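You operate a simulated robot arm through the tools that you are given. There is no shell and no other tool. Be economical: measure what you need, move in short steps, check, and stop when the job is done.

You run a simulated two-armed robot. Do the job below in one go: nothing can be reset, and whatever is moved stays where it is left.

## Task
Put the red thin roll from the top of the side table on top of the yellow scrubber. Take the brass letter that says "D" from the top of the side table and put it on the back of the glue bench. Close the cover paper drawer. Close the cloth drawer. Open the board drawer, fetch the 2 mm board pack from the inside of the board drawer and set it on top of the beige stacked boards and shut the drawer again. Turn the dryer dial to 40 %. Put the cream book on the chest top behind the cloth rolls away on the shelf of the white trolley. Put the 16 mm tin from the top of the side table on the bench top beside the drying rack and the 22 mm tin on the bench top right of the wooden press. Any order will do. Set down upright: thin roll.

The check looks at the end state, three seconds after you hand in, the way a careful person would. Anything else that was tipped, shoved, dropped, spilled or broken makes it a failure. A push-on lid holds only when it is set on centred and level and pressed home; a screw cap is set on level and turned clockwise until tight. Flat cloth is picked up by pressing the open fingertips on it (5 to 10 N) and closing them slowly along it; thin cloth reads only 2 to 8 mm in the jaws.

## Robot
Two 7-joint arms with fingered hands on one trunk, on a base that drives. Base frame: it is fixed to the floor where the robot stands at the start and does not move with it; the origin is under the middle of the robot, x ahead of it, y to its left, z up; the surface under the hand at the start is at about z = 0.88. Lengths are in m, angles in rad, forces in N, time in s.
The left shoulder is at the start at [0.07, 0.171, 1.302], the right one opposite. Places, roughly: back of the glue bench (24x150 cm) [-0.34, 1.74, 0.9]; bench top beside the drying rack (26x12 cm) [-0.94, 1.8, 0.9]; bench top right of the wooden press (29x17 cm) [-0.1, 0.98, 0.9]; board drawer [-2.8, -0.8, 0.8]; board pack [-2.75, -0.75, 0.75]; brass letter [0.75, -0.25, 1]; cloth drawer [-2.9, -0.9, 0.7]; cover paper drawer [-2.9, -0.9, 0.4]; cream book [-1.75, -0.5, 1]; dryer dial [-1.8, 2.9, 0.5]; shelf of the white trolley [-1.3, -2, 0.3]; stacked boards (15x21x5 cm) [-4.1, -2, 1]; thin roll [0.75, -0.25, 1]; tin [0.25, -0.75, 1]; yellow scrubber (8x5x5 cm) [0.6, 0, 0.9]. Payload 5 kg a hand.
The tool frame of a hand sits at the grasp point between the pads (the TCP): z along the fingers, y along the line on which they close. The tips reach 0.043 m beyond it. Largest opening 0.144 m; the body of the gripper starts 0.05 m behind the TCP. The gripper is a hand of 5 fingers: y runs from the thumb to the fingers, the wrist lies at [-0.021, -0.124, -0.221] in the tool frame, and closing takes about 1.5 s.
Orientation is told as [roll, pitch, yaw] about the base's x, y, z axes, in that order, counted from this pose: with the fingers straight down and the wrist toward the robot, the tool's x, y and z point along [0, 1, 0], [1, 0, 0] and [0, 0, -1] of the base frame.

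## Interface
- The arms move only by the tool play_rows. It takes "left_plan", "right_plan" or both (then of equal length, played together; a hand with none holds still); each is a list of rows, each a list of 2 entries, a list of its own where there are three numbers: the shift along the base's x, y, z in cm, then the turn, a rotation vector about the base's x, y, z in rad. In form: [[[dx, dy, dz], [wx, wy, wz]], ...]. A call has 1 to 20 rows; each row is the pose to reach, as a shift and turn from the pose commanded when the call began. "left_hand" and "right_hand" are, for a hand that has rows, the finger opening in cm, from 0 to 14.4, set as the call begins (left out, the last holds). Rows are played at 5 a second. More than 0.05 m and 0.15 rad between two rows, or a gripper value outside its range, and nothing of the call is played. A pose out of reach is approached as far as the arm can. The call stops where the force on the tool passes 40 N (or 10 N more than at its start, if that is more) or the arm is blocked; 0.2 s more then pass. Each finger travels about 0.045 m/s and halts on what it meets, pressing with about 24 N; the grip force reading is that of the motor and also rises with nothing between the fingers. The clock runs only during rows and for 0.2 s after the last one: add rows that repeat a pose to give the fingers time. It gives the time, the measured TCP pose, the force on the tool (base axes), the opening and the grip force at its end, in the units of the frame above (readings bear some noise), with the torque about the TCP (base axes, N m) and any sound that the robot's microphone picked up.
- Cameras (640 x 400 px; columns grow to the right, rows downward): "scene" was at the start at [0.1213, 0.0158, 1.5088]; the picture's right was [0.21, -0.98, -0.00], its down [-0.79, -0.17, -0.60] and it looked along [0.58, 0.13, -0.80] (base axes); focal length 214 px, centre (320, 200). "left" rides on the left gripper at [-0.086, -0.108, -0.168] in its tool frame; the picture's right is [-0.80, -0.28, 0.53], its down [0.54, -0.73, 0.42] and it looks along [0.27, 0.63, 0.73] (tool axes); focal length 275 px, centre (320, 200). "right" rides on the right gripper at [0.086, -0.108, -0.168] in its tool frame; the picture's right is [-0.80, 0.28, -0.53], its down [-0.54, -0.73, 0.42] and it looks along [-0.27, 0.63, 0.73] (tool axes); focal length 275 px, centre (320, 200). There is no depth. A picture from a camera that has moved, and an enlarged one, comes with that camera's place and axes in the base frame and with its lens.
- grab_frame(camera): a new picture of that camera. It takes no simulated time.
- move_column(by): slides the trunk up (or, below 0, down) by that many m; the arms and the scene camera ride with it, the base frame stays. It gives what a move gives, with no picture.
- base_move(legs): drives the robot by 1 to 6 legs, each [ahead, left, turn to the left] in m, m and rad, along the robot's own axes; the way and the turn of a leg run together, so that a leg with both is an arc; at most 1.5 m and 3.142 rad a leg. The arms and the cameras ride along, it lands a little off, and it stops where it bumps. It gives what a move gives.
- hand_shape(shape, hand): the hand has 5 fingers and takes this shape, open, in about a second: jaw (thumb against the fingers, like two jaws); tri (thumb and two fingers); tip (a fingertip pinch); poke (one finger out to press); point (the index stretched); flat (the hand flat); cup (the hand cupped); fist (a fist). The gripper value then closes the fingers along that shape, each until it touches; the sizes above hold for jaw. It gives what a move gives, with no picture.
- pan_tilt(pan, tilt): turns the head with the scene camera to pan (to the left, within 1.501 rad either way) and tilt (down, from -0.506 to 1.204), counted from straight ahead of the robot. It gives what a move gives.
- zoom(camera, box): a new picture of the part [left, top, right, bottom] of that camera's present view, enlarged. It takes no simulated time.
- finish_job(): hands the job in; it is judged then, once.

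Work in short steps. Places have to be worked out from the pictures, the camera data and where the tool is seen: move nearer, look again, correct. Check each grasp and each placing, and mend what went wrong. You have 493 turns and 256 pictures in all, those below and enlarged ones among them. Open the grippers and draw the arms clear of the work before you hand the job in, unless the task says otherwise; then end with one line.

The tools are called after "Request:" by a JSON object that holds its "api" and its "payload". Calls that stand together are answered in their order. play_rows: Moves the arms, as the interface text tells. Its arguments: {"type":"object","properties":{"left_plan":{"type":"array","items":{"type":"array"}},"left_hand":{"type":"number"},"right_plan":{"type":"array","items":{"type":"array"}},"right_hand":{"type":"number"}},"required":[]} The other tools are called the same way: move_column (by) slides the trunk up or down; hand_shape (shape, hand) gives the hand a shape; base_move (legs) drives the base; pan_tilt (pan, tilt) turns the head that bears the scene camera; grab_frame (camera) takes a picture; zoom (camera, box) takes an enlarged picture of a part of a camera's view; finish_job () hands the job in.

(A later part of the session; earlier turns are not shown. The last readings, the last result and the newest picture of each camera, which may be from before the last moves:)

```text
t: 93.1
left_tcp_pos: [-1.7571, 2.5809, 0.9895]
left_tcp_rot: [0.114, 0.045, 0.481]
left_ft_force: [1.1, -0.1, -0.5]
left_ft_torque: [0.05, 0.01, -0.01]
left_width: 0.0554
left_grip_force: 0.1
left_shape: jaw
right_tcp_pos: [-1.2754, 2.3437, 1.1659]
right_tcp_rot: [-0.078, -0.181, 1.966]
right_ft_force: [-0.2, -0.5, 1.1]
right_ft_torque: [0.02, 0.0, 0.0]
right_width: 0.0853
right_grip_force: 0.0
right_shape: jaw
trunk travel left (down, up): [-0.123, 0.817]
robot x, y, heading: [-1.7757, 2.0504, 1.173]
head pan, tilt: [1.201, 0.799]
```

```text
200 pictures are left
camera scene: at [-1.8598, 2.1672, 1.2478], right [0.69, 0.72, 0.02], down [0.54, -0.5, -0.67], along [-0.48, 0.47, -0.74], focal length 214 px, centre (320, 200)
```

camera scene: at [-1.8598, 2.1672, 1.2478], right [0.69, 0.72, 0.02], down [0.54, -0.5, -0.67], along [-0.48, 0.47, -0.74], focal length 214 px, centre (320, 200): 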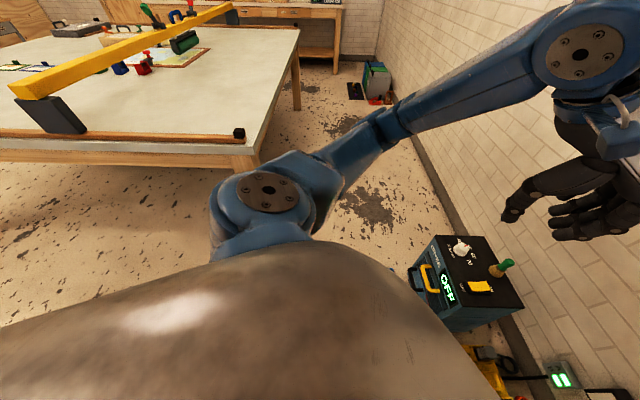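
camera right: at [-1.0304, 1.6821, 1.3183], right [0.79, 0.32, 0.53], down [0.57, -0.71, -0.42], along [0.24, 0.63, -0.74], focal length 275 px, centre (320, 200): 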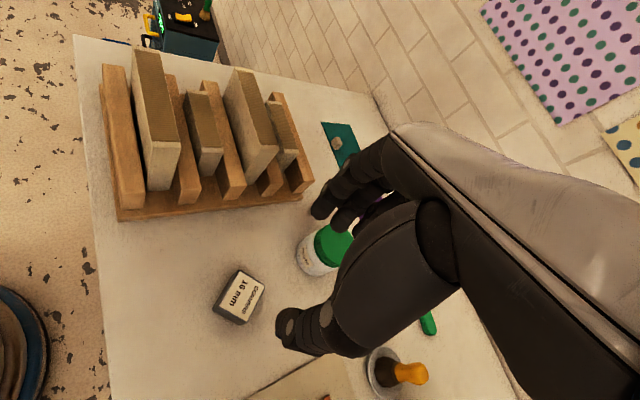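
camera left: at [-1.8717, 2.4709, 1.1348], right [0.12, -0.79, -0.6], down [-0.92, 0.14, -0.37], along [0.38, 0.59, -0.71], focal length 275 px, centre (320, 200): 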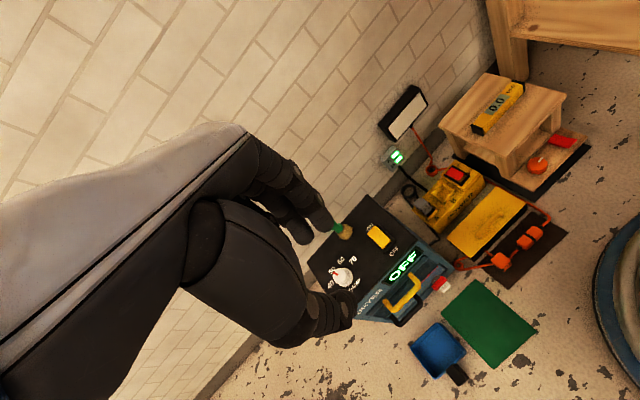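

Zoom on the rack corner to check whether the right elbow touched the rack.

Request:
{"api": "pan_tilt", "payload": {"pan": -1.1, "tilt": 0.6}}

Request:
{"api": "grab_frame", "payload": {"camera": "scene"}}

```text
t: 95.2
left_tcp_pos: [-1.7572, 2.5824, 0.9876]
left_tcp_rot: [0.114, 0.046, 0.486]
left_ft_force: [0.6, 0.1, -1.0]
left_ft_torque: [0.02, 0.01, 0.02]
left_width: 0.0548
left_grip_force: 0.1
left_shape: jaw
right_tcp_pos: [-1.2764, 2.3439, 1.1643]
right_tcp_rot: [-0.078, -0.181, 1.969]
right_ft_force: [0.3, 0.0, 0.5]
right_ft_torque: [0.0, 0.0, 0.0]
right_width: 0.0851
right_grip_force: 0.1
right_shape: jaw
trunk travel left (down, up): [-0.123, 0.817]
robot x, y, heading: [-1.7795, 2.0519, 1.179]
head pan, tilt: [-1.1, 0.6]
```

```text
199 pictures are left
camera scene: at [-1.7153, 2.1196, 1.27], right [0.08, -1.0, 0.01], down [-0.53, -0.06, -0.84], along [0.84, 0.06, -0.54], focal length 214 px, centre (320, 200)
```

scene: 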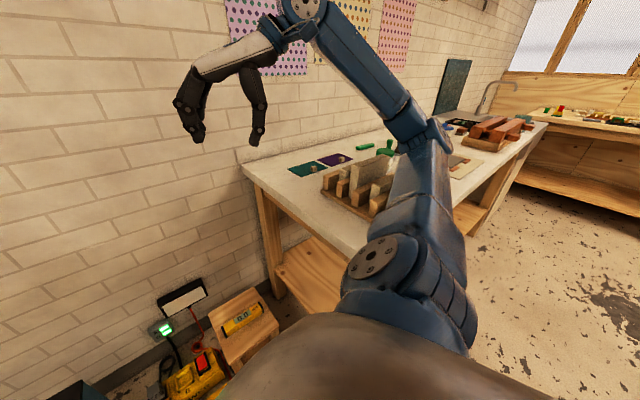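

Robot is level again now. Raise the trunk (away from the bench).

Request:
{"api": "move_column", "payload": {"by": 0.12}}

Request:
{"api": "grab_frame", "payload": {"camera": "scene"}}

```text
t: 96.7
left_tcp_pos: [-1.7481, 2.5835, 1.1033]
left_tcp_rot: [0.124, 0.061, 0.503]
left_ft_force: [-0.8, -0.1, 0.4]
left_ft_torque: [0.03, -0.03, -0.02]
left_width: 0.0549
left_grip_force: 0.1
left_shape: jaw
right_tcp_pos: [-1.2559, 2.3467, 1.2566]
right_tcp_rot: [-0.05, -0.207, 1.992]
right_ft_force: [-1.1, 0.0, 0.7]
right_ft_torque: [-0.01, -0.05, -0.02]
right_width: 0.085
right_grip_force: 0.1
right_shape: jaw
trunk travel left (down, up): [-0.243, 0.697]
robot x, y, heading: [-1.7756, 2.0572, 1.202]
head pan, tilt: [-1.1, 0.6]
```

```text
198 pictures are left
camera scene: at [-1.6699, 2.1123, 1.3785], right [0.1, -0.99, 0.0], down [-0.56, -0.06, -0.83], along [0.82, 0.08, -0.56], focal length 214 px, centre (320, 200)
```

scene: 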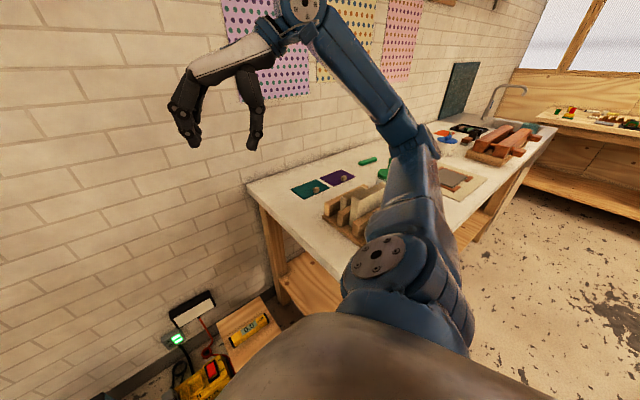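

Raise the trunk fully back to the start height and lift both hands a bit, then check the bench.

Request:
{"api": "move_column", "payload": {"by": 0.157}}

Request:
{"api": "play_rows", "payload": {"right_plan": [[[0, 0, 3], [0, 0.07, 0]], [[0, 0, 6], [0, 0.14, 0]], [[0, 0, 9], [0, 0.2, 0]], [[0, 0, 12], [0, 0.2, 0]]]}}

Request:
{"api": "grab_frame", "payload": {"camera": "scene"}}

```text
t: 98.5
left_tcp_pos: [-1.7453, 2.5829, 1.2607]
left_tcp_rot: [0.126, 0.062, 0.506]
left_ft_force: [-0.1, 0.0, -0.8]
left_ft_torque: [0.03, -0.01, 0.0]
left_width: 0.0551
left_grip_force: 0.1
left_shape: jaw
right_tcp_pos: [-1.2557, 2.347, 1.4127]
right_tcp_rot: [-0.049, -0.206, 1.993]
right_ft_force: [0.7, -0.4, -0.2]
right_ft_torque: [0.04, 0.01, 0.02]
right_width: 0.0852
right_grip_force: 0.1
right_shape: jaw
trunk travel left (down, up): [-0.4, 0.54]
robot x, y, heading: [-1.7743, 2.0567, 1.198]
head pan, tilt: [-1.1, 0.6]
```

```text
t: 99.5
left_tcp_pos: [-1.7454, 2.5846, 1.2604]
left_tcp_rot: [0.123, 0.06, 0.504]
left_ft_force: [0.1, 0.2, -0.2]
left_ft_torque: [-0.05, -0.03, 0.01]
left_width: 0.0551
left_grip_force: 0.1
left_shape: jaw
right_tcp_pos: [-1.2552, 2.3477, 1.5345]
right_tcp_rot: [0.141, -0.282, 1.946]
right_ft_force: [0.1, 0.2, -0.1]
right_ft_torque: [-0.04, -0.02, 0.01]
right_width: 0.0852
right_grip_force: 0.1
right_shape: jaw
trunk travel left (down, up): [-0.4, 0.54]
robot x, y, heading: [-1.775, 2.0588, 1.199]
head pan, tilt: [-1.1, 0.6]
```

```text
197 pictures are left
camera scene: at [-1.6694, 2.1139, 1.5355], right [0.1, -0.99, 0.0], down [-0.56, -0.06, -0.83], along [0.82, 0.08, -0.56], focal length 214 px, centre (320, 200)
```

scene: 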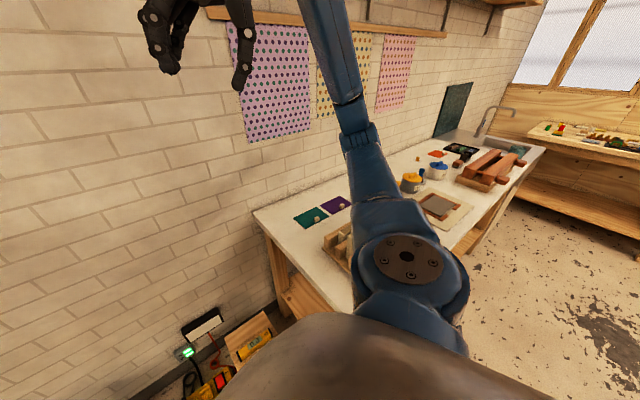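

Turn the robot to face toward the dryer from the right, so the right hand can do the dial with the elbows clear of bench and table.

Request:
{"api": "base_move", "payload": {"legs": [[-0.027, -0.129, 0], [0, 0, 0.8]]}}

Request:
{"api": "pan_tilt", "payload": {"pan": -1.45, "tilt": 0.6}}

Request:
{"api": "grab_frame", "payload": {"camera": "scene"}}

Request:
{"api": "pan_tilt", "payload": {"pan": 0.3, "tilt": 0.8}}

Request:
{"api": "grab_frame", "payload": {"camera": "scene"}}

```text
t: 102.9
left_tcp_pos: [-2.0203, 2.3726, 1.2603]
left_tcp_rot: [0.126, 0.062, 1.3]
left_ft_force: [-0.4, 0.0, -0.1]
left_ft_torque: [0.0, -0.02, -0.04]
left_width: 0.055
left_grip_force: 0.0
left_shape: jaw
right_tcp_pos: [-1.5075, 2.5581, 1.5339]
right_tcp_rot: [0.141, -0.284, 2.742]
right_ft_force: [0.0, 0.0, -0.1]
right_ft_torque: [0.0, 0.01, -0.04]
right_width: 0.0851
right_grip_force: 0.1
right_shape: jaw
trunk travel left (down, up): [-0.4, 0.54]
robot x, y, heading: [-1.6626, 1.9836, 1.995]
head pan, tilt: [-1.1, 0.6]
```

```text
t: 103.7
left_tcp_pos: [-2.0191, 2.3721, 1.2603]
left_tcp_rot: [0.126, 0.06, 1.3]
left_ft_force: [0.0, 0.0, -0.8]
left_ft_torque: [0.02, -0.02, 0.01]
left_width: 0.0549
left_grip_force: 0.1
left_shape: jaw
right_tcp_pos: [-1.5084, 2.5581, 1.5331]
right_tcp_rot: [0.144, -0.286, 2.743]
right_ft_force: [0.3, -0.6, 0.2]
right_ft_torque: [-0.02, 0.02, 0.03]
right_width: 0.0851
right_grip_force: 0.1
right_shape: jaw
trunk travel left (down, up): [-0.4, 0.54]
robot x, y, heading: [-1.6657, 1.9848, 2.001]
head pan, tilt: [-1.45, 0.6]
```

```text
196 pictures are left
camera scene: at [-1.61, 2.0766, 1.5356], right [0.52, -0.85, 0.0], down [-0.48, -0.29, -0.83], along [0.7, 0.43, -0.56], focal length 214 px, centre (320, 200)
```

scene: 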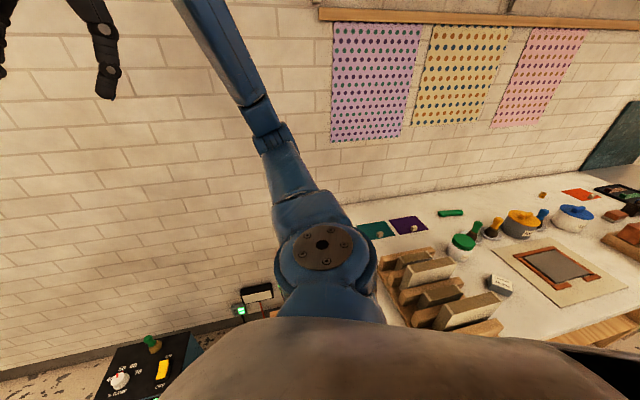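

```text
t: 105.5
left_tcp_pos: [-2.0199, 2.3737, 1.2592]
left_tcp_rot: [0.125, 0.062, 1.3]
left_ft_force: [-0.9, -0.3, -0.2]
left_ft_torque: [0.02, -0.04, -0.02]
left_width: 0.0545
left_grip_force: 0.1
left_shape: jaw
right_tcp_pos: [-1.5082, 2.5592, 1.5353]
right_tcp_rot: [0.141, -0.283, 2.742]
right_ft_force: [0.4, 1.2, 0.6]
right_ft_torque: [0.0, 0.03, 0.03]
right_width: 0.0852
right_grip_force: 0.1
right_shape: jaw
trunk travel left (down, up): [-0.4, 0.54]
robot x, y, heading: [-1.6623, 1.986, 1.998]
head pan, tilt: [0.3, 0.799]
```

```text
195 pictures are left
camera scene: at [-1.7388, 2.091, 1.5187], right [0.75, 0.66, 0.0], down [0.48, -0.54, -0.7], along [-0.46, 0.52, -0.72], focal length 214 px, centre (320, 200)
```

scene: 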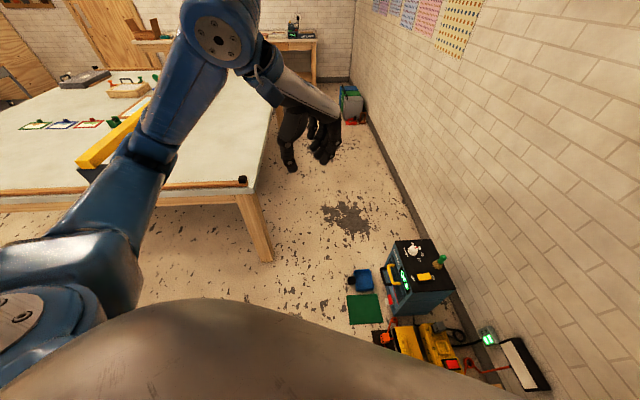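

The bench is untouched (tin in place). The left elbow is near the left table, so I turn back 0.35 to face the dryer directly, raise the left hand, and straighten the right hand, before lowering in stages.

Request:
{"api": "base_move", "payload": {"legs": [[0, 0, -0.35]]}}

Request:
{"api": "play_rows", "payload": {"left_plan": [[[0, 0, 4], [0, 0, 0]], [[0, 0, 8], [0, 0, 0]], [[0, 0, 12], [0, 0, 0]], [[0, 0, 16], [0, 0, 0]], [[0, 0, 20], [0, 0, 0]]]}}

Request:
{"api": "pan_tilt", "payload": {"pan": 0.8, "tilt": 0.75}}

Request:
{"api": "grab_frame", "payload": {"camera": "scene"}}

```text
t: 107.0
left_tcp_pos: [-1.8627, 2.4729, 1.2602]
left_tcp_rot: [0.125, 0.06, 0.944]
left_ft_force: [0.2, 0.2, 0.3]
left_ft_torque: [-0.01, -0.02, 0.01]
left_width: 0.0549
left_grip_force: 0.1
left_shape: jaw
right_tcp_pos: [-1.3198, 2.4687, 1.5353]
right_tcp_rot: [0.142, -0.286, 2.389]
right_ft_force: [-0.5, 0.8, -0.3]
right_ft_torque: [-0.02, 0.04, 0.03]
right_width: 0.0849
right_grip_force: 0.1
right_shape: jaw
trunk travel left (down, up): [-0.4, 0.54]
robot x, y, heading: [-1.6634, 1.9853, 1.647]
head pan, tilt: [0.3, 0.799]
```

```text
t: 108.2
left_tcp_pos: [-1.864, 2.4726, 1.4609]
left_tcp_rot: [0.125, 0.061, 0.946]
left_ft_force: [1.3, -1.7, -0.2]
left_ft_torque: [0.02, 0.01, 0.01]
left_width: 0.0547
left_grip_force: 0.1
left_shape: jaw
right_tcp_pos: [-1.3184, 2.4672, 1.5342]
right_tcp_rot: [0.141, -0.285, 2.389]
right_ft_force: [-0.1, -0.4, 1.4]
right_ft_torque: [0.02, 0.0, 0.04]
right_width: 0.0851
right_grip_force: 0.0
right_shape: jaw
trunk travel left (down, up): [-0.4, 0.54]
robot x, y, heading: [-1.6629, 1.9821, 1.642]
head pan, tilt: [0.3, 0.799]
```

```text
t: 109.1
left_tcp_pos: [-1.8655, 2.4751, 1.46]
left_tcp_rot: [0.126, 0.062, 0.946]
left_ft_force: [-0.4, 0.5, -0.1]
left_ft_torque: [0.01, -0.01, -0.01]
left_width: 0.0548
left_grip_force: 0.1
left_shape: jaw
right_tcp_pos: [-1.3198, 2.4697, 1.5341]
right_tcp_rot: [0.141, -0.283, 2.39]
right_ft_force: [0.9, -0.6, 0.2]
right_ft_torque: [0.02, 0.01, -0.01]
right_width: 0.085
right_grip_force: 0.0
right_shape: jaw
trunk travel left (down, up): [-0.4, 0.54]
robot x, y, heading: [-1.6638, 1.9846, 1.642]
head pan, tilt: [0.799, 0.75]
```

```text
194 pictures are left
camera scene: at [-1.7317, 2.0886, 1.5226], right [0.65, 0.76, 0.0], down [0.52, -0.44, -0.73], along [-0.56, 0.47, -0.68], focal length 214 px, centre (320, 200)
```

scene: 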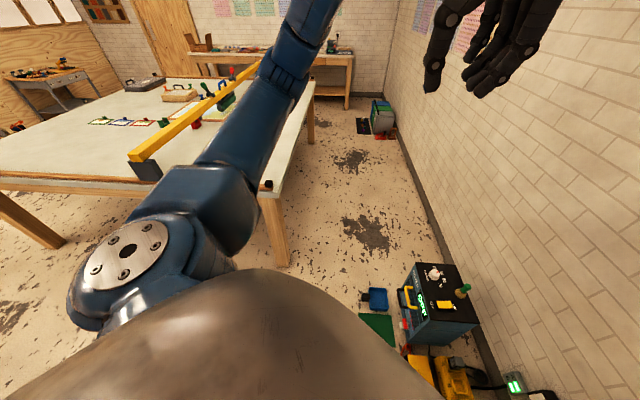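

Now straighten the right hand and shift the left hand a bit further left.

Request:
{"api": "play_rows", "payload": {"right_plan": [[[0, 2, -3], [-0.03, -0.1, 0]], [[0, 4, -6], [-0.06, -0.2, 0]], [[0, 6, -9], [-0.09, -0.303, 0]], [[-2, 9, -12], [-0.09, -0.303, 0]]], "left_plan": [[[-3, -1, 0], [0, 0, 0]], [[-6, -2, 0], [0, 0, 0]], [[-9, -3, 0], [0, 0, 0]], [[-12, -4, 0], [0, 0, 0]]], "right_hand": 7.5}}

Request:
{"api": "play_rows", "payload": {"right_plan": [[[-4, 2, -2], [0, 0, -0.14]], [[-8, 4, -4], [0, 0, -0.28]], [[-12, 8, -6], [0, 0, -0.42]], [[-16, 12, -6], [0, 0, -0.56]], [[-20, 15, -6], [0, 0, -0.7]], [[-24, 18, -6], [0, 0, -0.84]], [[-28, 21, -6], [0, 0, -0.84]], [[-32, 24, -6], [0, 0, -0.84]]]}}

```text
t: 110.1
left_tcp_pos: [-1.9856, 2.4349, 1.4564]
left_tcp_rot: [0.121, 0.061, 0.947]
left_ft_force: [-1.2, 0.5, 0.2]
left_ft_torque: [-0.07, -0.07, -0.02]
left_width: 0.0547
left_grip_force: 0.1
left_shape: jaw
right_tcp_pos: [-1.3439, 2.5591, 1.4136]
right_tcp_rot: [-0.001, 0.001, 2.409]
right_ft_force: [-0.2, 0.7, 0.7]
right_ft_torque: [-0.01, -0.03, 0.0]
right_width: 0.0752
right_grip_force: 0.0
right_shape: jaw
trunk travel left (down, up): [-0.4, 0.54]
robot x, y, heading: [-1.667, 1.9836, 1.637]
head pan, tilt: [0.799, 0.75]
```

```text
refused: row 3 steps farther than a row can; nothing moved
```

Request:
{"api": "play_rows", "payload": {"right_plan": [[[-3.5, 2.5, -1], [0, 0, -0.14]], [[-7, 5, -2], [0, 0, -0.28]], [[-10.5, 7.5, -3], [0, 0, -0.42]], [[-14, 10, -4], [0, 0, -0.56]], [[-17.5, 12.5, -5], [0, 0, -0.7]], [[-21, 15, -6], [0, 0, -0.84]], [[-24.5, 18, -7], [0, 0, -0.86]], [[-28, 21, -8], [0, 0, -0.86]], [[-31.5, 24, -9], [0, 0, -0.86]], [[-35, 27, -10], [0, 0, -0.86]], [[-38.5, 29.5, -11], [0, 0, -0.86]], [[-42, 32, -12], [0, 0, -0.86]], [[-42, 32, -12], [0, 0, -0.86]]]}}

Request:
{"api": "pan_tilt", "payload": {"pan": 0.1, "tilt": 0.75}}

Request:
{"api": "grab_frame", "payload": {"camera": "scene"}}

```text
t: 112.9
left_tcp_pos: [-1.9827, 2.4314, 1.4583]
left_tcp_rot: [0.125, 0.06, 0.946]
left_ft_force: [1.1, -0.3, 0.1]
left_ft_torque: [0.02, 0.03, 0.01]
left_width: 0.0549
left_grip_force: 0.1
left_shape: jaw
right_tcp_pos: [-1.7578, 2.8781, 1.2935]
right_tcp_rot: [0.002, -0.001, 1.548]
right_ft_force: [1.3, 0.2, -0.6]
right_ft_torque: [0.01, 0.02, -0.02]
right_width: 0.0749
right_grip_force: 0.0
right_shape: jaw
trunk travel left (down, up): [-0.4, 0.54]
robot x, y, heading: [-1.6608, 1.9874, 1.647]
head pan, tilt: [0.799, 0.75]
```

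```text
t: 114.0
left_tcp_pos: [-1.9836, 2.4321, 1.4575]
left_tcp_rot: [0.126, 0.062, 0.946]
left_ft_force: [-0.2, -0.2, -0.6]
left_ft_torque: [0.02, -0.02, -0.01]
left_width: 0.0547
left_grip_force: 0.0
left_shape: jaw
right_tcp_pos: [-1.7597, 2.8778, 1.2933]
right_tcp_rot: [0.003, -0.002, 1.548]
right_ft_force: [0.6, 0.0, 0.3]
right_ft_torque: [0.0, 0.02, 0.01]
right_width: 0.0751
right_grip_force: 0.1
right_shape: jaw
trunk travel left (down, up): [-0.4, 0.54]
robot x, y, heading: [-1.6601, 1.9838, 1.647]
head pan, tilt: [0.099, 0.75]
```

```text
193 pictures are left
camera scene: at [-1.6827, 2.1168, 1.5226], right [0.99, 0.17, 0.0], down [0.12, -0.67, -0.73], along [-0.12, 0.72, -0.68], focal length 214 px, centre (320, 200)
```

scene: 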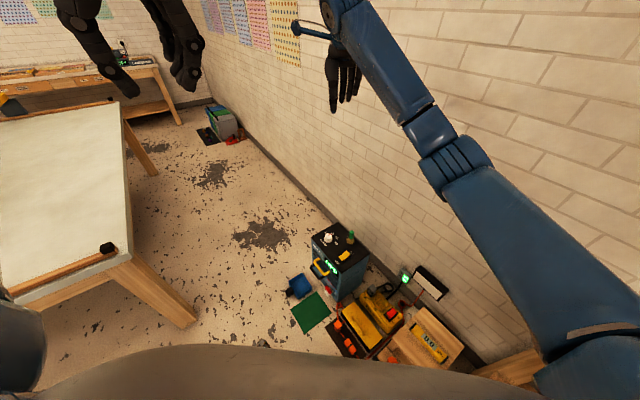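

Clear. Lower the trunk by 0.2 first and check.

Request:
{"api": "move_column", "payload": {"by": -0.2}}

Request:
{"api": "pan_tilt", "payload": {"pan": 0.9, "tilt": 0.75}}

Request:
{"api": "grab_frame", "payload": {"camera": "scene"}}

```text
t: 116.1
left_tcp_pos: [-1.9843, 2.433, 1.2583]
left_tcp_rot: [0.124, 0.062, 0.947]
left_ft_force: [-0.7, 0.3, 0.5]
left_ft_torque: [-0.01, 0.02, -0.02]
left_width: 0.0549
left_grip_force: 0.0
left_shape: jaw
right_tcp_pos: [-1.7596, 2.8782, 1.0939]
right_tcp_rot: [0.001, -0.001, 1.547]
right_ft_force: [0.2, 0.2, 0.2]
right_ft_torque: [0.0, 0.03, 0.02]
right_width: 0.075
right_grip_force: 0.0
right_shape: jaw
trunk travel left (down, up): [-0.2, 0.74]
robot x, y, heading: [-1.6657, 1.9841, 1.639]
head pan, tilt: [0.099, 0.75]
```

```text
t: 117.3
left_tcp_pos: [-1.9835, 2.4325, 1.2574]
left_tcp_rot: [0.124, 0.062, 0.946]
left_ft_force: [0.3, 0.3, 0.1]
left_ft_torque: [0.02, 0.01, 0.0]
left_width: 0.0548
left_grip_force: 0.0
left_shape: jaw
right_tcp_pos: [-1.7598, 2.8787, 1.0941]
right_tcp_rot: [0.001, 0.001, 1.548]
right_ft_force: [-0.5, 0.2, 0.2]
right_ft_torque: [0.03, 0.03, -0.05]
right_width: 0.075
right_grip_force: 0.0
right_shape: jaw
trunk travel left (down, up): [-0.2, 0.74]
robot x, y, heading: [-1.6669, 1.9842, 1.644]
head pan, tilt: [0.901, 0.75]
```

```text
192 pictures are left
camera scene: at [-1.7369, 2.0818, 1.3227], right [0.56, 0.83, 0.0], down [0.56, -0.39, -0.73], along [-0.6, 0.41, -0.68], focal length 214 px, centre (320, 200)
```

scene: 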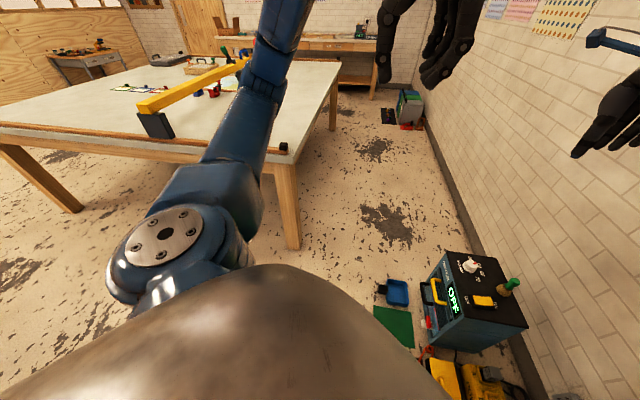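

Left arm is clear of the table corner. Lower the remaining 0.18.

Request:
{"api": "move_column", "payload": {"by": -0.18}}

Request:
{"api": "grab_frame", "payload": {"camera": "right"}}

```text
t: 119.3
left_tcp_pos: [-1.9851, 2.4339, 1.077]
left_tcp_rot: [0.123, 0.061, 0.948]
left_ft_force: [-0.7, 0.0, -0.5]
left_ft_torque: [0.02, -0.01, -0.02]
left_width: 0.0548
left_grip_force: 0.0
left_shape: jaw
right_tcp_pos: [-1.7613, 2.8784, 0.9124]
right_tcp_rot: [0.0, 0.002, 1.549]
right_ft_force: [-0.3, 0.1, -0.6]
right_ft_torque: [-0.01, 0.02, 0.0]
right_width: 0.0754
right_grip_force: 0.0
right_shape: jaw
trunk travel left (down, up): [-0.02, 0.92]
robot x, y, heading: [-1.665, 1.9827, 1.647]
head pan, tilt: [0.901, 0.75]
```

```text
191 pictures are left
camera right: at [-1.8498, 2.7721, 1.081], right [0.8, 0.27, 0.53], down [0.53, -0.74, -0.42], along [0.28, 0.62, -0.73], focal length 275 px, centre (320, 200)
```

right: 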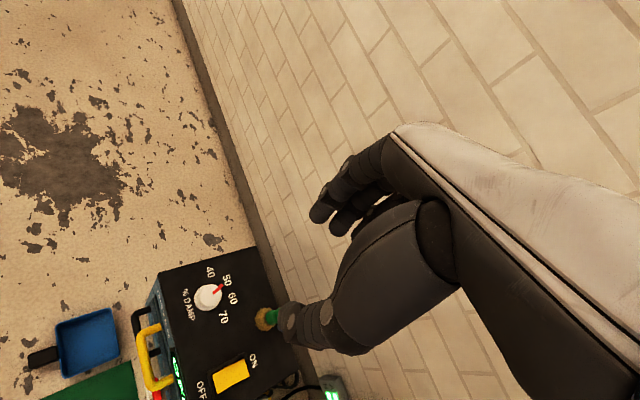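

Knob ≈ (-1.767,2.914). Move above it, down to z 0.62.

Request:
{"api": "play_rows", "payload": {"right_plan": [[[-0.3, 1.5, -4], [0, 0, 0]], [[-0.6, 3, -8], [0, 0, 0]], [[-0.6, 3.6, -12], [0, 0, 0]], [[-0.6, 3.6, -16.5], [0, 0, 0]], [[-0.6, 3.6, -21], [0, 0, 0]], [[-0.6, 3.6, -25.5], [0, 0, 0]], [[-0.6, 3.6, -29], [0, 0, 0]], [[-0.6, 3.6, -29], [0, 0, 0]]]}}

Request:
{"api": "grab_frame", "payload": {"camera": "right"}}

Request:
{"api": "pan_tilt", "payload": {"pan": 0.05, "tilt": 0.75}}

Request:
{"api": "grab_frame", "payload": {"camera": "scene"}}

```text
t: 121.1
left_tcp_pos: [-1.9854, 2.4353, 1.0773]
left_tcp_rot: [0.125, 0.062, 0.945]
left_ft_force: [0.5, -0.2, -0.3]
left_ft_torque: [0.0, 0.0, 0.04]
left_width: 0.0546
left_grip_force: 0.1
left_shape: jaw
right_tcp_pos: [-1.765, 2.9136, 0.6219]
right_tcp_rot: [-0.001, 0.002, 1.551]
right_ft_force: [0.1, 0.2, -1.1]
right_ft_torque: [0.01, -0.01, 0.01]
right_width: 0.0752
right_grip_force: 0.0
right_shape: jaw
trunk travel left (down, up): [-0.02, 0.92]
robot x, y, heading: [-1.6622, 1.9832, 1.64]
head pan, tilt: [0.901, 0.75]
```

```text
190 pictures are left
camera right: at [-1.8537, 2.8066, 0.7899], right [0.8, 0.27, 0.53], down [0.53, -0.74, -0.42], along [0.28, 0.62, -0.73], focal length 275 px, centre (320, 200)
```

right: 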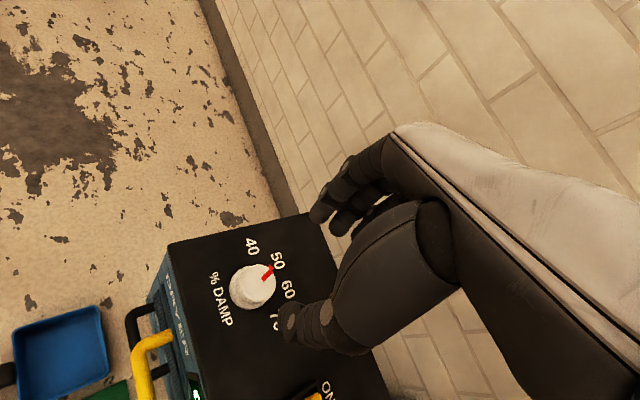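

```text
t: 122.2
left_tcp_pos: [-1.9837, 2.4342, 1.0772]
left_tcp_rot: [0.123, 0.061, 0.945]
left_ft_force: [-1.3, 0.4, -0.4]
left_ft_torque: [0.01, -0.02, 0.02]
left_width: 0.0549
left_grip_force: 0.1
left_shape: jaw
right_tcp_pos: [-1.7645, 2.9126, 0.621]
right_tcp_rot: [0.0, 0.0, 1.548]
right_ft_force: [0.4, 0.4, 0.0]
right_ft_torque: [0.0, 0.0, 0.01]
right_width: 0.0752
right_grip_force: 0.0
right_shape: jaw
trunk travel left (down, up): [-0.02, 0.92]
robot x, y, heading: [-1.6621, 1.9857, 1.641]
head pan, tilt: [0.051, 0.75]
```

```text
189 pictures are left
camera scene: at [-1.6799, 2.1188, 1.1425], right [0.99, 0.12, 0.0], down [0.08, -0.68, -0.73], along [-0.09, 0.72, -0.68], focal length 214 px, centre (320, 200)
```

scene: 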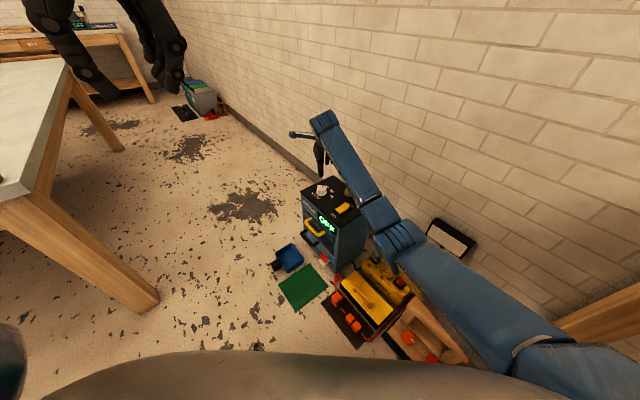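

Knob centre ≈ (-1.769,2.913); pointer at ~67°, "40" at ~108°, so +0.70 rad needed. Lower with the fingers around the knob.

Request:
{"api": "play_rows", "payload": {"right_plan": [[[-0.4, 0.1, -4], [0, 0, 0]], [[-0.4, 0.1, -8], [0, 0, 0]], [[-0.4, 0.1, -10], [0, 0, 0]], [[-0.4, 0.1, -11.5], [0, 0, 0]], [[-0.4, 0.1, -12.4], [0, 0, 0]], [[-0.4, 0.1, -12.4], [0, 0, 0]]]}}

Request:
{"api": "grab_frame", "payload": {"camera": "right"}}

Request:
{"api": "zoom", "payload": {"camera": "scene", "box": [270, 150, 400, 250]}}

```text
t: 123.6
left_tcp_pos: [-1.9846, 2.4344, 1.076]
left_tcp_rot: [0.124, 0.061, 0.948]
left_ft_force: [0.7, -0.1, -0.5]
left_ft_torque: [-0.04, 0.0, 0.0]
left_width: 0.0548
left_grip_force: 0.0
left_shape: jaw
right_tcp_pos: [-1.7707, 2.9147, 0.4982]
right_tcp_rot: [0.0, 0.002, 1.547]
right_ft_force: [-0.4, -0.1, -0.5]
right_ft_torque: [-0.01, -0.01, 0.0]
right_width: 0.0751
right_grip_force: 0.1
right_shape: jaw
trunk travel left (down, up): [-0.02, 0.92]
robot x, y, heading: [-1.6651, 1.9843, 1.645]
head pan, tilt: [0.051, 0.75]
```

```text
188 pictures are left
camera right: at [-1.8595, 2.8082, 0.6666], right [0.8, 0.27, 0.53], down [0.53, -0.74, -0.42], along [0.28, 0.62, -0.73], focal length 275 px, centre (320, 200)
```

right: 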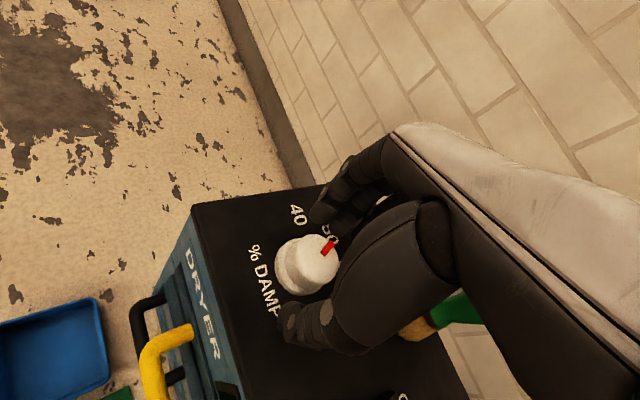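

```text
4.00 times, centred on (335, 200) of scene
camera zoom: at [-1.6802, 2.1185, 1.1425], right [0.99, 0.12, 0.0], down [0.08, -0.68, -0.73], along [-0.09, 0.72, -0.68], focal length 858 px, centre (260, 200)
```

zoom: 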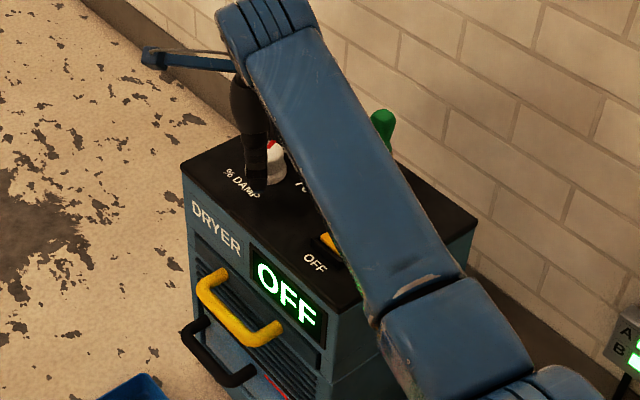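

Knob lies between thumb and fingers. Close gently.

Request:
{"api": "play_rows", "payload": {"right_plan": [[[0, 0, 0], [0, 0, 0]], [[0, 0, 0], [0, 0, 0]], [[0, 0, 0], [0, 0, 0]], [[0, 0, 0], [0, 0, 0]], [[0, 0, 0], [0, 0, 0]], [[0, 0, 0], [0, 0, 0]]], "right_hand": 2.5}}

Request:
{"api": "grab_frame", "payload": {"camera": "right"}}

```text
t: 125.0
left_tcp_pos: [-1.9852, 2.4339, 1.0767]
left_tcp_rot: [0.123, 0.061, 0.946]
left_ft_force: [-0.2, -0.3, 0.0]
left_ft_torque: [0.01, -0.01, 0.01]
left_width: 0.055
left_grip_force: 0.1
left_shape: jaw
right_tcp_pos: [-1.771, 2.9147, 0.4977]
right_tcp_rot: [0.001, 0.003, 1.548]
right_ft_force: [-0.7, -3.0, 0.2]
right_ft_torque: [-0.04, 0.02, 0.03]
right_width: 0.035
right_grip_force: 23.9
right_shape: jaw
trunk travel left (down, up): [-0.02, 0.92]
robot x, y, heading: [-1.6625, 1.9803, 1.646]
head pan, tilt: [0.051, 0.75]
```

```text
186 pictures are left
camera right: at [-1.8596, 2.8081, 0.6665], right [0.8, 0.27, 0.53], down [0.53, -0.74, -0.42], along [0.28, 0.62, -0.73], focal length 275 px, centre (320, 200)
```

right: 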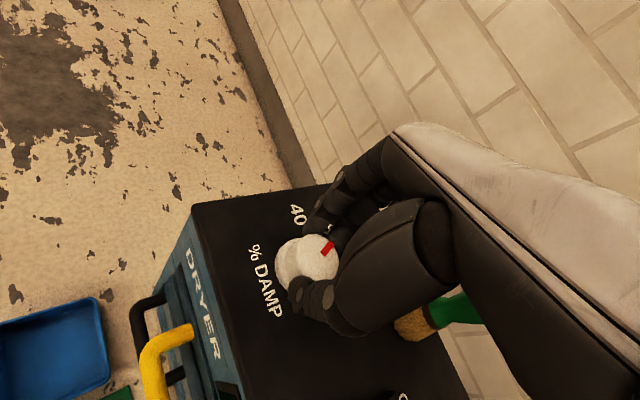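

Gripped at 35 mm. Rotate +0.70 rad.

Request:
{"api": "play_rows", "payload": {"right_plan": [[[0, 0, 0], [0, 0, 0.1]], [[0, 0, 0], [0, 0, 0.2]], [[0, 0, 0], [0, 0, 0.3]], [[0, 0, 0], [0, 0, 0.4]], [[0, 0, 0], [0, 0, 0.5]], [[0, 0, 0], [0, 0, 0.6]], [[0, 0, 0], [0, 0, 0.7]], [[0, 0, 0], [0, 0, 0.7]]]}}

Request:
{"api": "grab_frame", "payload": {"camera": "right"}}

```text
t: 126.8
left_tcp_pos: [-1.9841, 2.4354, 1.0768]
left_tcp_rot: [0.124, 0.062, 0.946]
left_ft_force: [-0.3, -0.5, 0.0]
left_ft_torque: [-0.01, 0.01, -0.01]
left_width: 0.0548
left_grip_force: 0.0
left_shape: jaw
right_tcp_pos: [-1.7692, 2.915, 0.4986]
right_tcp_rot: [0.002, 0.002, 2.249]
right_ft_force: [4.3, -10.5, 0.6]
right_ft_torque: [-0.38, -0.16, -0.03]
right_width: 0.0343
right_grip_force: 23.8
right_shape: jaw
trunk travel left (down, up): [-0.02, 0.92]
robot x, y, heading: [-1.6641, 1.9859, 1.643]
head pan, tilt: [0.051, 0.75]
```

```text
185 pictures are left
camera right: at [-1.7684, 2.7771, 0.6669], right [0.44, 0.72, 0.53], down [0.88, -0.23, -0.42], along [-0.18, 0.65, -0.73], focal length 275 px, centre (320, 200)
```

right: 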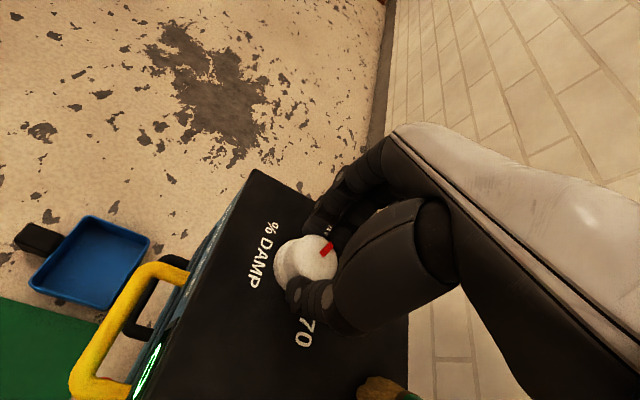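

The pointer followed. Open and rise to check.

Request:
{"api": "play_rows", "payload": {"right_plan": [[[0, 0, 0], [0, 0, 0]], [[0, 0, 0], [0, 0, 0]], [[0, 0, 0], [0, 0, 0]], [[0, 0, 0], [0, 0, 0]], [[0, 0, 0], [0, 0, 0]], [[0, 0, 3], [0, 0, 0]], [[0, 0, 7], [0, 0, 0]], [[0, 0, 11.5], [0, 0, 0]], [[0, 0, 16], [0, 0, 0]], [[0, 0, 20], [0, 0, 0]]], "right_hand": 7.5}}

Request:
{"api": "grab_frame", "payload": {"camera": "right"}}

Request:
{"api": "zoom", "payload": {"camera": "scene", "box": [290, 160, 370, 220]}}

```text
t: 129.0
left_tcp_pos: [-1.9854, 2.4341, 1.0767]
left_tcp_rot: [0.124, 0.061, 0.946]
left_ft_force: [-0.4, -0.1, 0.6]
left_ft_torque: [-0.03, -0.06, 0.03]
left_width: 0.0549
left_grip_force: 0.1
left_shape: jaw
right_tcp_pos: [-1.7717, 2.914, 0.6985]
right_tcp_rot: [0.002, 0.004, 2.249]
right_ft_force: [0.7, -0.2, -1.3]
right_ft_torque: [-0.08, 0.01, 0.05]
right_width: 0.0747
right_grip_force: 0.1
right_shape: jaw
trunk travel left (down, up): [-0.02, 0.92]
robot x, y, heading: [-1.665, 1.9897, 1.646]
head pan, tilt: [0.051, 0.75]
```

```text
184 pictures are left
camera right: at [-1.7714, 2.7758, 0.868], right [0.44, 0.72, 0.53], down [0.88, -0.23, -0.42], along [-0.18, 0.65, -0.73], focal length 275 px, centre (320, 200)
```

right: 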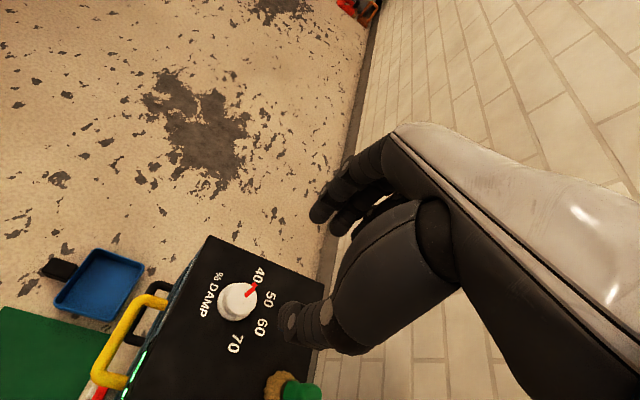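

```text
6.67 times, centred on (330, 190) of scene
camera zoom: at [-1.6806, 2.1179, 1.1425], right [0.99, 0.12, 0.0], down [0.08, -0.68, -0.73], along [-0.09, 0.73, -0.68], focal length 1430 px, centre (253, 267)
```

zoom: 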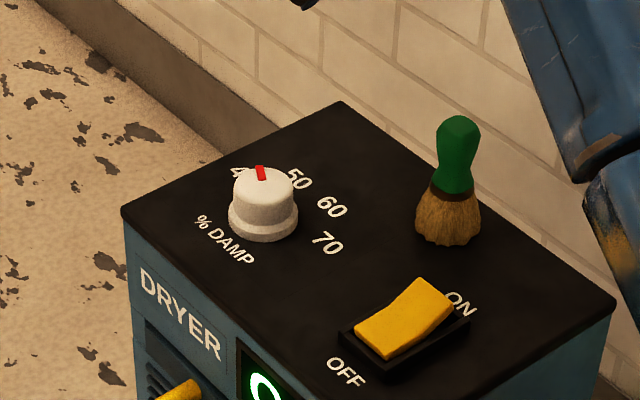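

Request:
{"api": "zoom", "payload": {"camera": "right", "box": [190, 240, 310, 350]}}

```text
3.64 times, centred on (250, 295) of right
camera zoom: at [-1.7714, 2.7758, 0.868], right [0.44, 0.72, 0.53], down [0.88, -0.23, -0.42], along [-0.18, 0.65, -0.73], focal length 1001 px, centre (574, -146)
```

zoom: 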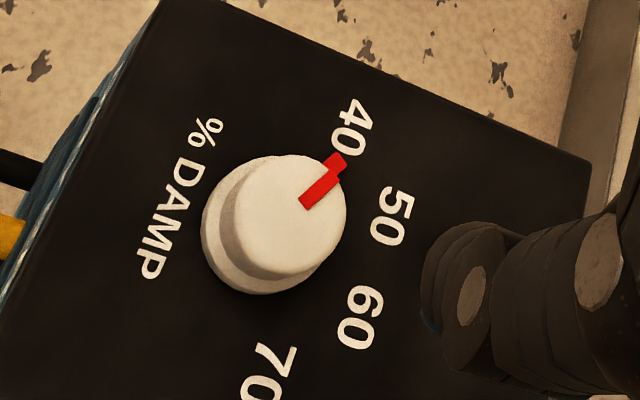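

Pointer now aims at 40. Raise the right hand, then the trunk, then retract for driving.

Request:
{"api": "play_rows", "payload": {"right_plan": [[[0, 0, 4.5], [0, 0, 0]], [[0, 0, 9], [0, 0, 0]], [[0, 0, 13.5], [0, 0, 0]], [[1, -3, 17], [0, 0, 0]], [[2, -7, 19], [0, 0, 0]], [[3, -11, 21], [0, 0, 0]], [[5, -15, 22], [0, 0, 0]], [[7, -19, 23], [0, 0, 0]], [[10, -22, 24], [0, 0, 0]], [[13, -25, 25], [0, 0, 0]], [[16, -28, 26], [0, 0, 0]]]}}

Request:
{"api": "move_column", "payload": {"by": 0.38}}

Request:
{"api": "base_move", "payload": {"legs": [[-0.39, 0.408, 0]]}}

Request:
{"api": "pan_tilt", "payload": {"pan": -1.4, "tilt": 0.4}}

Request:
{"api": "grab_frame", "payload": {"camera": "scene"}}

```text
t: 131.4
left_tcp_pos: [-1.9849, 2.4335, 1.0769]
left_tcp_rot: [0.123, 0.063, 0.949]
left_ft_force: [0.4, -0.8, 0.4]
left_ft_torque: [0.07, 0.01, 0.02]
left_width: 0.0551
left_grip_force: 0.1
left_shape: jaw
right_tcp_pos: [-1.6102, 2.6351, 0.9562]
right_tcp_rot: [0.004, 0.003, 2.25]
right_ft_force: [-0.2, -0.6, -0.1]
right_ft_torque: [0.07, 0.04, 0.01]
right_width: 0.075
right_grip_force: 0.1
right_shape: jaw
trunk travel left (down, up): [-0.02, 0.92]
robot x, y, heading: [-1.6629, 1.9862, 1.643]
head pan, tilt: [0.051, 0.75]
```

```text
t: 135.1
left_tcp_pos: [-1.9826, 2.4328, 1.4575]
left_tcp_rot: [0.125, 0.059, 0.945]
left_ft_force: [-0.2, 0.2, 0.5]
left_ft_torque: [0.01, 0.02, 0.0]
left_width: 0.0549
left_grip_force: 0.0
left_shape: jaw
right_tcp_pos: [-1.6095, 2.635, 1.3388]
right_tcp_rot: [0.002, 0.001, 2.248]
right_ft_force: [0.8, -0.1, 0.5]
right_ft_torque: [0.0, 0.03, -0.02]
right_width: 0.0747
right_grip_force: 0.0
right_shape: jaw
trunk travel left (down, up): [-0.4, 0.54]
robot x, y, heading: [-1.6625, 1.9814, 1.638]
head pan, tilt: [0.051, 0.75]
```

```text
t: 138.3
left_tcp_pos: [-2.3555, 2.0228, 1.4575]
left_tcp_rot: [0.124, 0.063, 0.942]
left_ft_force: [-0.3, -0.3, -0.2]
left_ft_torque: [0.01, 0.03, 0.01]
left_width: 0.055
left_grip_force: 0.1
left_shape: jaw
right_tcp_pos: [-1.9815, 2.2219, 1.3386]
right_tcp_rot: [0.003, 0.0, 2.245]
right_ft_force: [-0.3, 0.2, -0.7]
right_ft_torque: [-0.02, 0.01, -0.04]
right_width: 0.075
right_grip_force: 0.0
right_shape: jaw
trunk travel left (down, up): [-0.4, 0.54]
robot x, y, heading: [-2.0403, 1.5696, 1.641]
head pan, tilt: [0.051, 0.75]
```

```text
t: 139.9
left_tcp_pos: [-2.3567, 2.0212, 1.4571]
left_tcp_rot: [0.124, 0.06, 0.942]
left_ft_force: [0.4, 0.5, 0.0]
left_ft_torque: [0.0, 0.02, -0.01]
left_width: 0.0549
left_grip_force: 0.0
left_shape: jaw
right_tcp_pos: [-1.9811, 2.2225, 1.3391]
right_tcp_rot: [0.003, -0.001, 2.243]
right_ft_force: [0.4, 0.1, 0.2]
right_ft_torque: [-0.01, 0.0, -0.01]
right_width: 0.075
right_grip_force: 0.1
right_shape: jaw
trunk travel left (down, up): [-0.4, 0.54]
robot x, y, heading: [-2.0341, 1.575, 1.639]
head pan, tilt: [-1.4, 0.4]
```

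```text
181 pictures are left
camera scene: at [-1.9525, 1.6449, 1.5538], right [0.24, -0.97, 0.0], down [-0.38, -0.09, -0.92], along [0.89, 0.22, -0.39], focal length 214 px, centre (320, 200)
```

scene: 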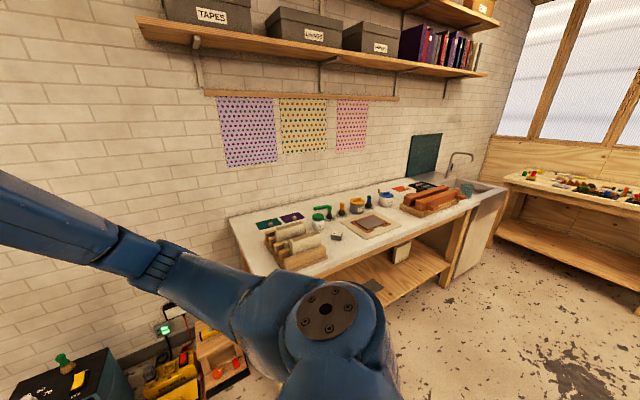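

Floor toward the side table is open. Turn and drive to it.

Request:
{"api": "base_move", "payload": {"legs": [[0, 0, -2.375], [1.2, 0, 0], [1.25, 0, 0]]}}

Request:
{"api": "pan_tilt", "payload": {"pan": -0.3, "tilt": 0.8}}

Request:
{"api": "grab_frame", "payload": {"camera": "scene"}}

```text
t: 157.4
left_tcp_pos: [0.2086, -0.2766, 1.4578]
left_tcp_rot: [0.127, 0.061, -1.486]
left_ft_force: [0.2, -0.7, 0.5]
left_ft_torque: [0.03, -0.02, -0.02]
left_width: 0.0549
left_grip_force: 0.0
left_shape: jaw
right_tcp_pos: [0.0553, -0.6729, 1.3394]
right_tcp_rot: [0.001, -0.001, -0.184]
right_ft_force: [0.5, -0.3, -0.8]
right_ft_torque: [-0.02, -0.03, 0.0]
right_width: 0.075
right_grip_force: 0.0
right_shape: jaw
trunk travel left (down, up): [-0.4, 0.54]
robot x, y, heading: [-0.329, -0.1434, -0.793]
head pan, tilt: [-1.4, 0.4]
```

```text
t: 158.8
left_tcp_pos: [0.2089, -0.2764, 1.4579]
left_tcp_rot: [0.126, 0.06, -1.486]
left_ft_force: [0.3, -0.2, 0.1]
left_ft_torque: [0.03, 0.02, -0.01]
left_width: 0.0551
left_grip_force: 0.0
left_shape: jaw
right_tcp_pos: [0.0558, -0.674, 1.3388]
right_tcp_rot: [0.001, 0.001, -0.185]
right_ft_force: [-0.1, 0.9, 0.0]
right_ft_torque: [0.01, -0.02, -0.03]
right_width: 0.0747
right_grip_force: 0.2
right_shape: jaw
trunk travel left (down, up): [-0.4, 0.54]
robot x, y, heading: [-0.3279, -0.1467, -0.792]
head pan, tilt: [-0.3, 0.799]
```

```text
180 pictures are left
camera scene: at [-0.2544, -0.2507, 1.5187], right [-0.89, -0.46, 0.0], down [-0.33, 0.64, -0.7], along [0.32, -0.62, -0.72], focal length 214 px, centre (320, 200)
```

scene: 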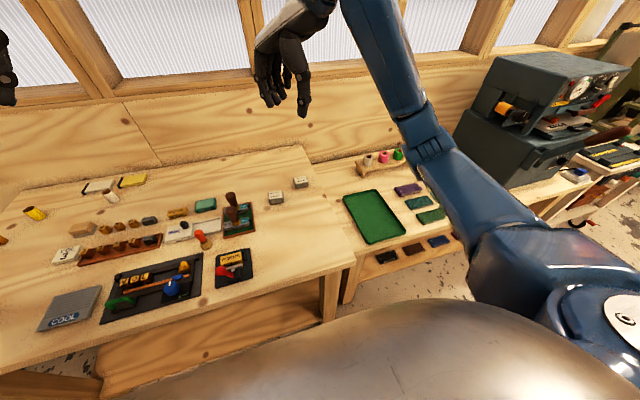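

Request:
{"api": "zoom", "payload": {"camera": "scene", "box": [200, 160, 340, 250]}}

```text
4.44 times, centred on (270, 205) of scene
camera zoom: at [-0.2544, -0.2507, 1.5187], right [-0.89, -0.46, 0.0], down [-0.33, 0.64, -0.7], along [0.32, -0.62, -0.72], focal length 953 px, centre (542, 178)
```

zoom: 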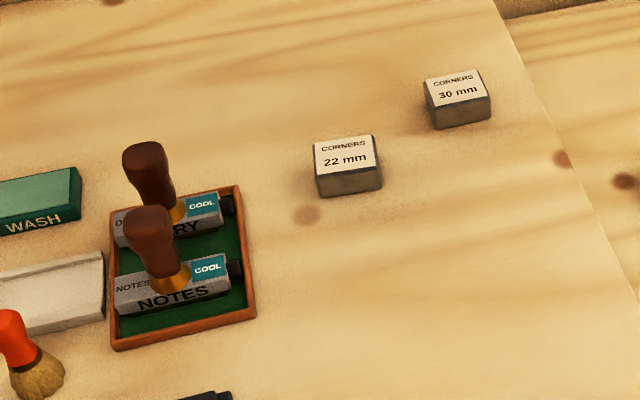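

22 mm tin at (0.19,-0.718), its short side along the robot's forward. Move above it with yaw -0.876.

Request:
{"api": "play_rows", "payload": {"right_plan": [[[3, -1, -3], [0, 0, -0.14]], [[6, -2, -6], [0, 0, -0.28]], [[9, -3, -9], [0, 0, -0.42]], [[12, -4, -12], [0, 0, -0.56]], [[13.5, -4.4, -16], [0, 0, -0.69]], [[13.5, -4.4, -20.5], [0, 0, -0.69]], [[13.5, -4.4, -25], [0, 0, -0.69]], [[13.5, -4.4, -28], [0, 0, -0.69]], [[13.5, -4.4, -28], [0, 0, -0.69]]], "right_hand": 8}}

Request:
{"api": "grab_frame", "payload": {"camera": "right"}}

```text
t: 160.8
left_tcp_pos: [0.2075, -0.2763, 1.4586]
left_tcp_rot: [0.126, 0.063, -1.487]
left_ft_force: [-0.7, -0.1, -0.3]
left_ft_torque: [-0.03, 0.0, 0.01]
left_width: 0.0549
left_grip_force: 0.1
left_shape: jaw
right_tcp_pos: [0.19, -0.7158, 1.0565]
right_tcp_rot: [0.002, 0.0, -0.876]
right_ft_force: [0.4, 0.6, 0.0]
right_ft_torque: [-0.01, -0.01, 0.0]
right_width: 0.0798
right_grip_force: 0.1
right_shape: jaw
trunk travel left (down, up): [-0.4, 0.54]
robot x, y, heading: [-0.3245, -0.1423, -0.79]
head pan, tilt: [-0.3, 0.799]
```

```text
178 pictures are left
camera right: at [0.1862, -0.578, 1.2253], right [-0.43, -0.73, 0.53], down [-0.88, 0.21, -0.42], along [0.2, -0.65, -0.73], focal length 275 px, centre (320, 200)
```

right: 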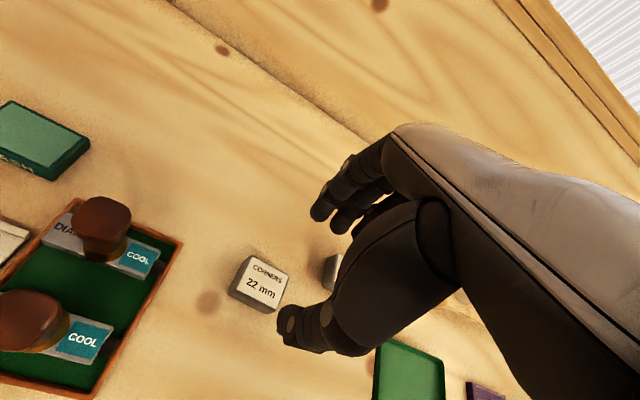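

Aligned. Descend and grasp.

Request:
{"api": "play_rows", "payload": {"right_plan": [[[0.2, -0.5, -4], [0, 0, 0]], [[0.2, -0.5, -8], [0, 0, 0]], [[0.2, -0.5, -11], [0, 0, 0]], [[0.2, -0.5, -12.7], [0, 0, 0]], [[0.2, -0.5, -12.7], [0, 0, 0]]]}}

Request:
{"api": "grab_frame", "payload": {"camera": "right"}}

```text
t: 162.0
left_tcp_pos: [0.2078, -0.2761, 1.4574]
left_tcp_rot: [0.127, 0.062, -1.486]
left_ft_force: [-1.0, -0.2, 0.2]
left_ft_torque: [-0.02, 0.01, 0.01]
left_width: 0.0547
left_grip_force: 0.1
left_shape: jaw
right_tcp_pos: [0.1938, -0.7203, 0.9302]
right_tcp_rot: [0.002, -0.001, -0.874]
right_ft_force: [-0.5, -0.4, -0.5]
right_ft_torque: [0.0, 0.0, -0.03]
right_width: 0.0797
right_grip_force: 0.1
right_shape: jaw
trunk travel left (down, up): [-0.4, 0.54]
robot x, y, heading: [-0.322, -0.1458, -0.793]
head pan, tilt: [-0.3, 0.799]
```

```text
177 pictures are left
camera right: at [0.1895, -0.5832, 1.0983], right [-0.43, -0.73, 0.53], down [-0.88, 0.21, -0.42], along [0.2, -0.65, -0.73], focal length 275 px, centre (320, 200)
```

right: 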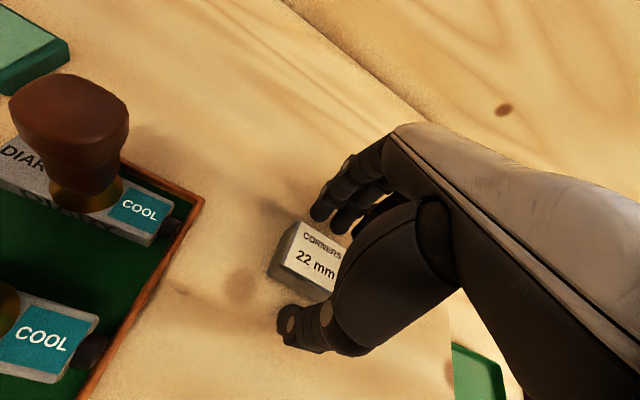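

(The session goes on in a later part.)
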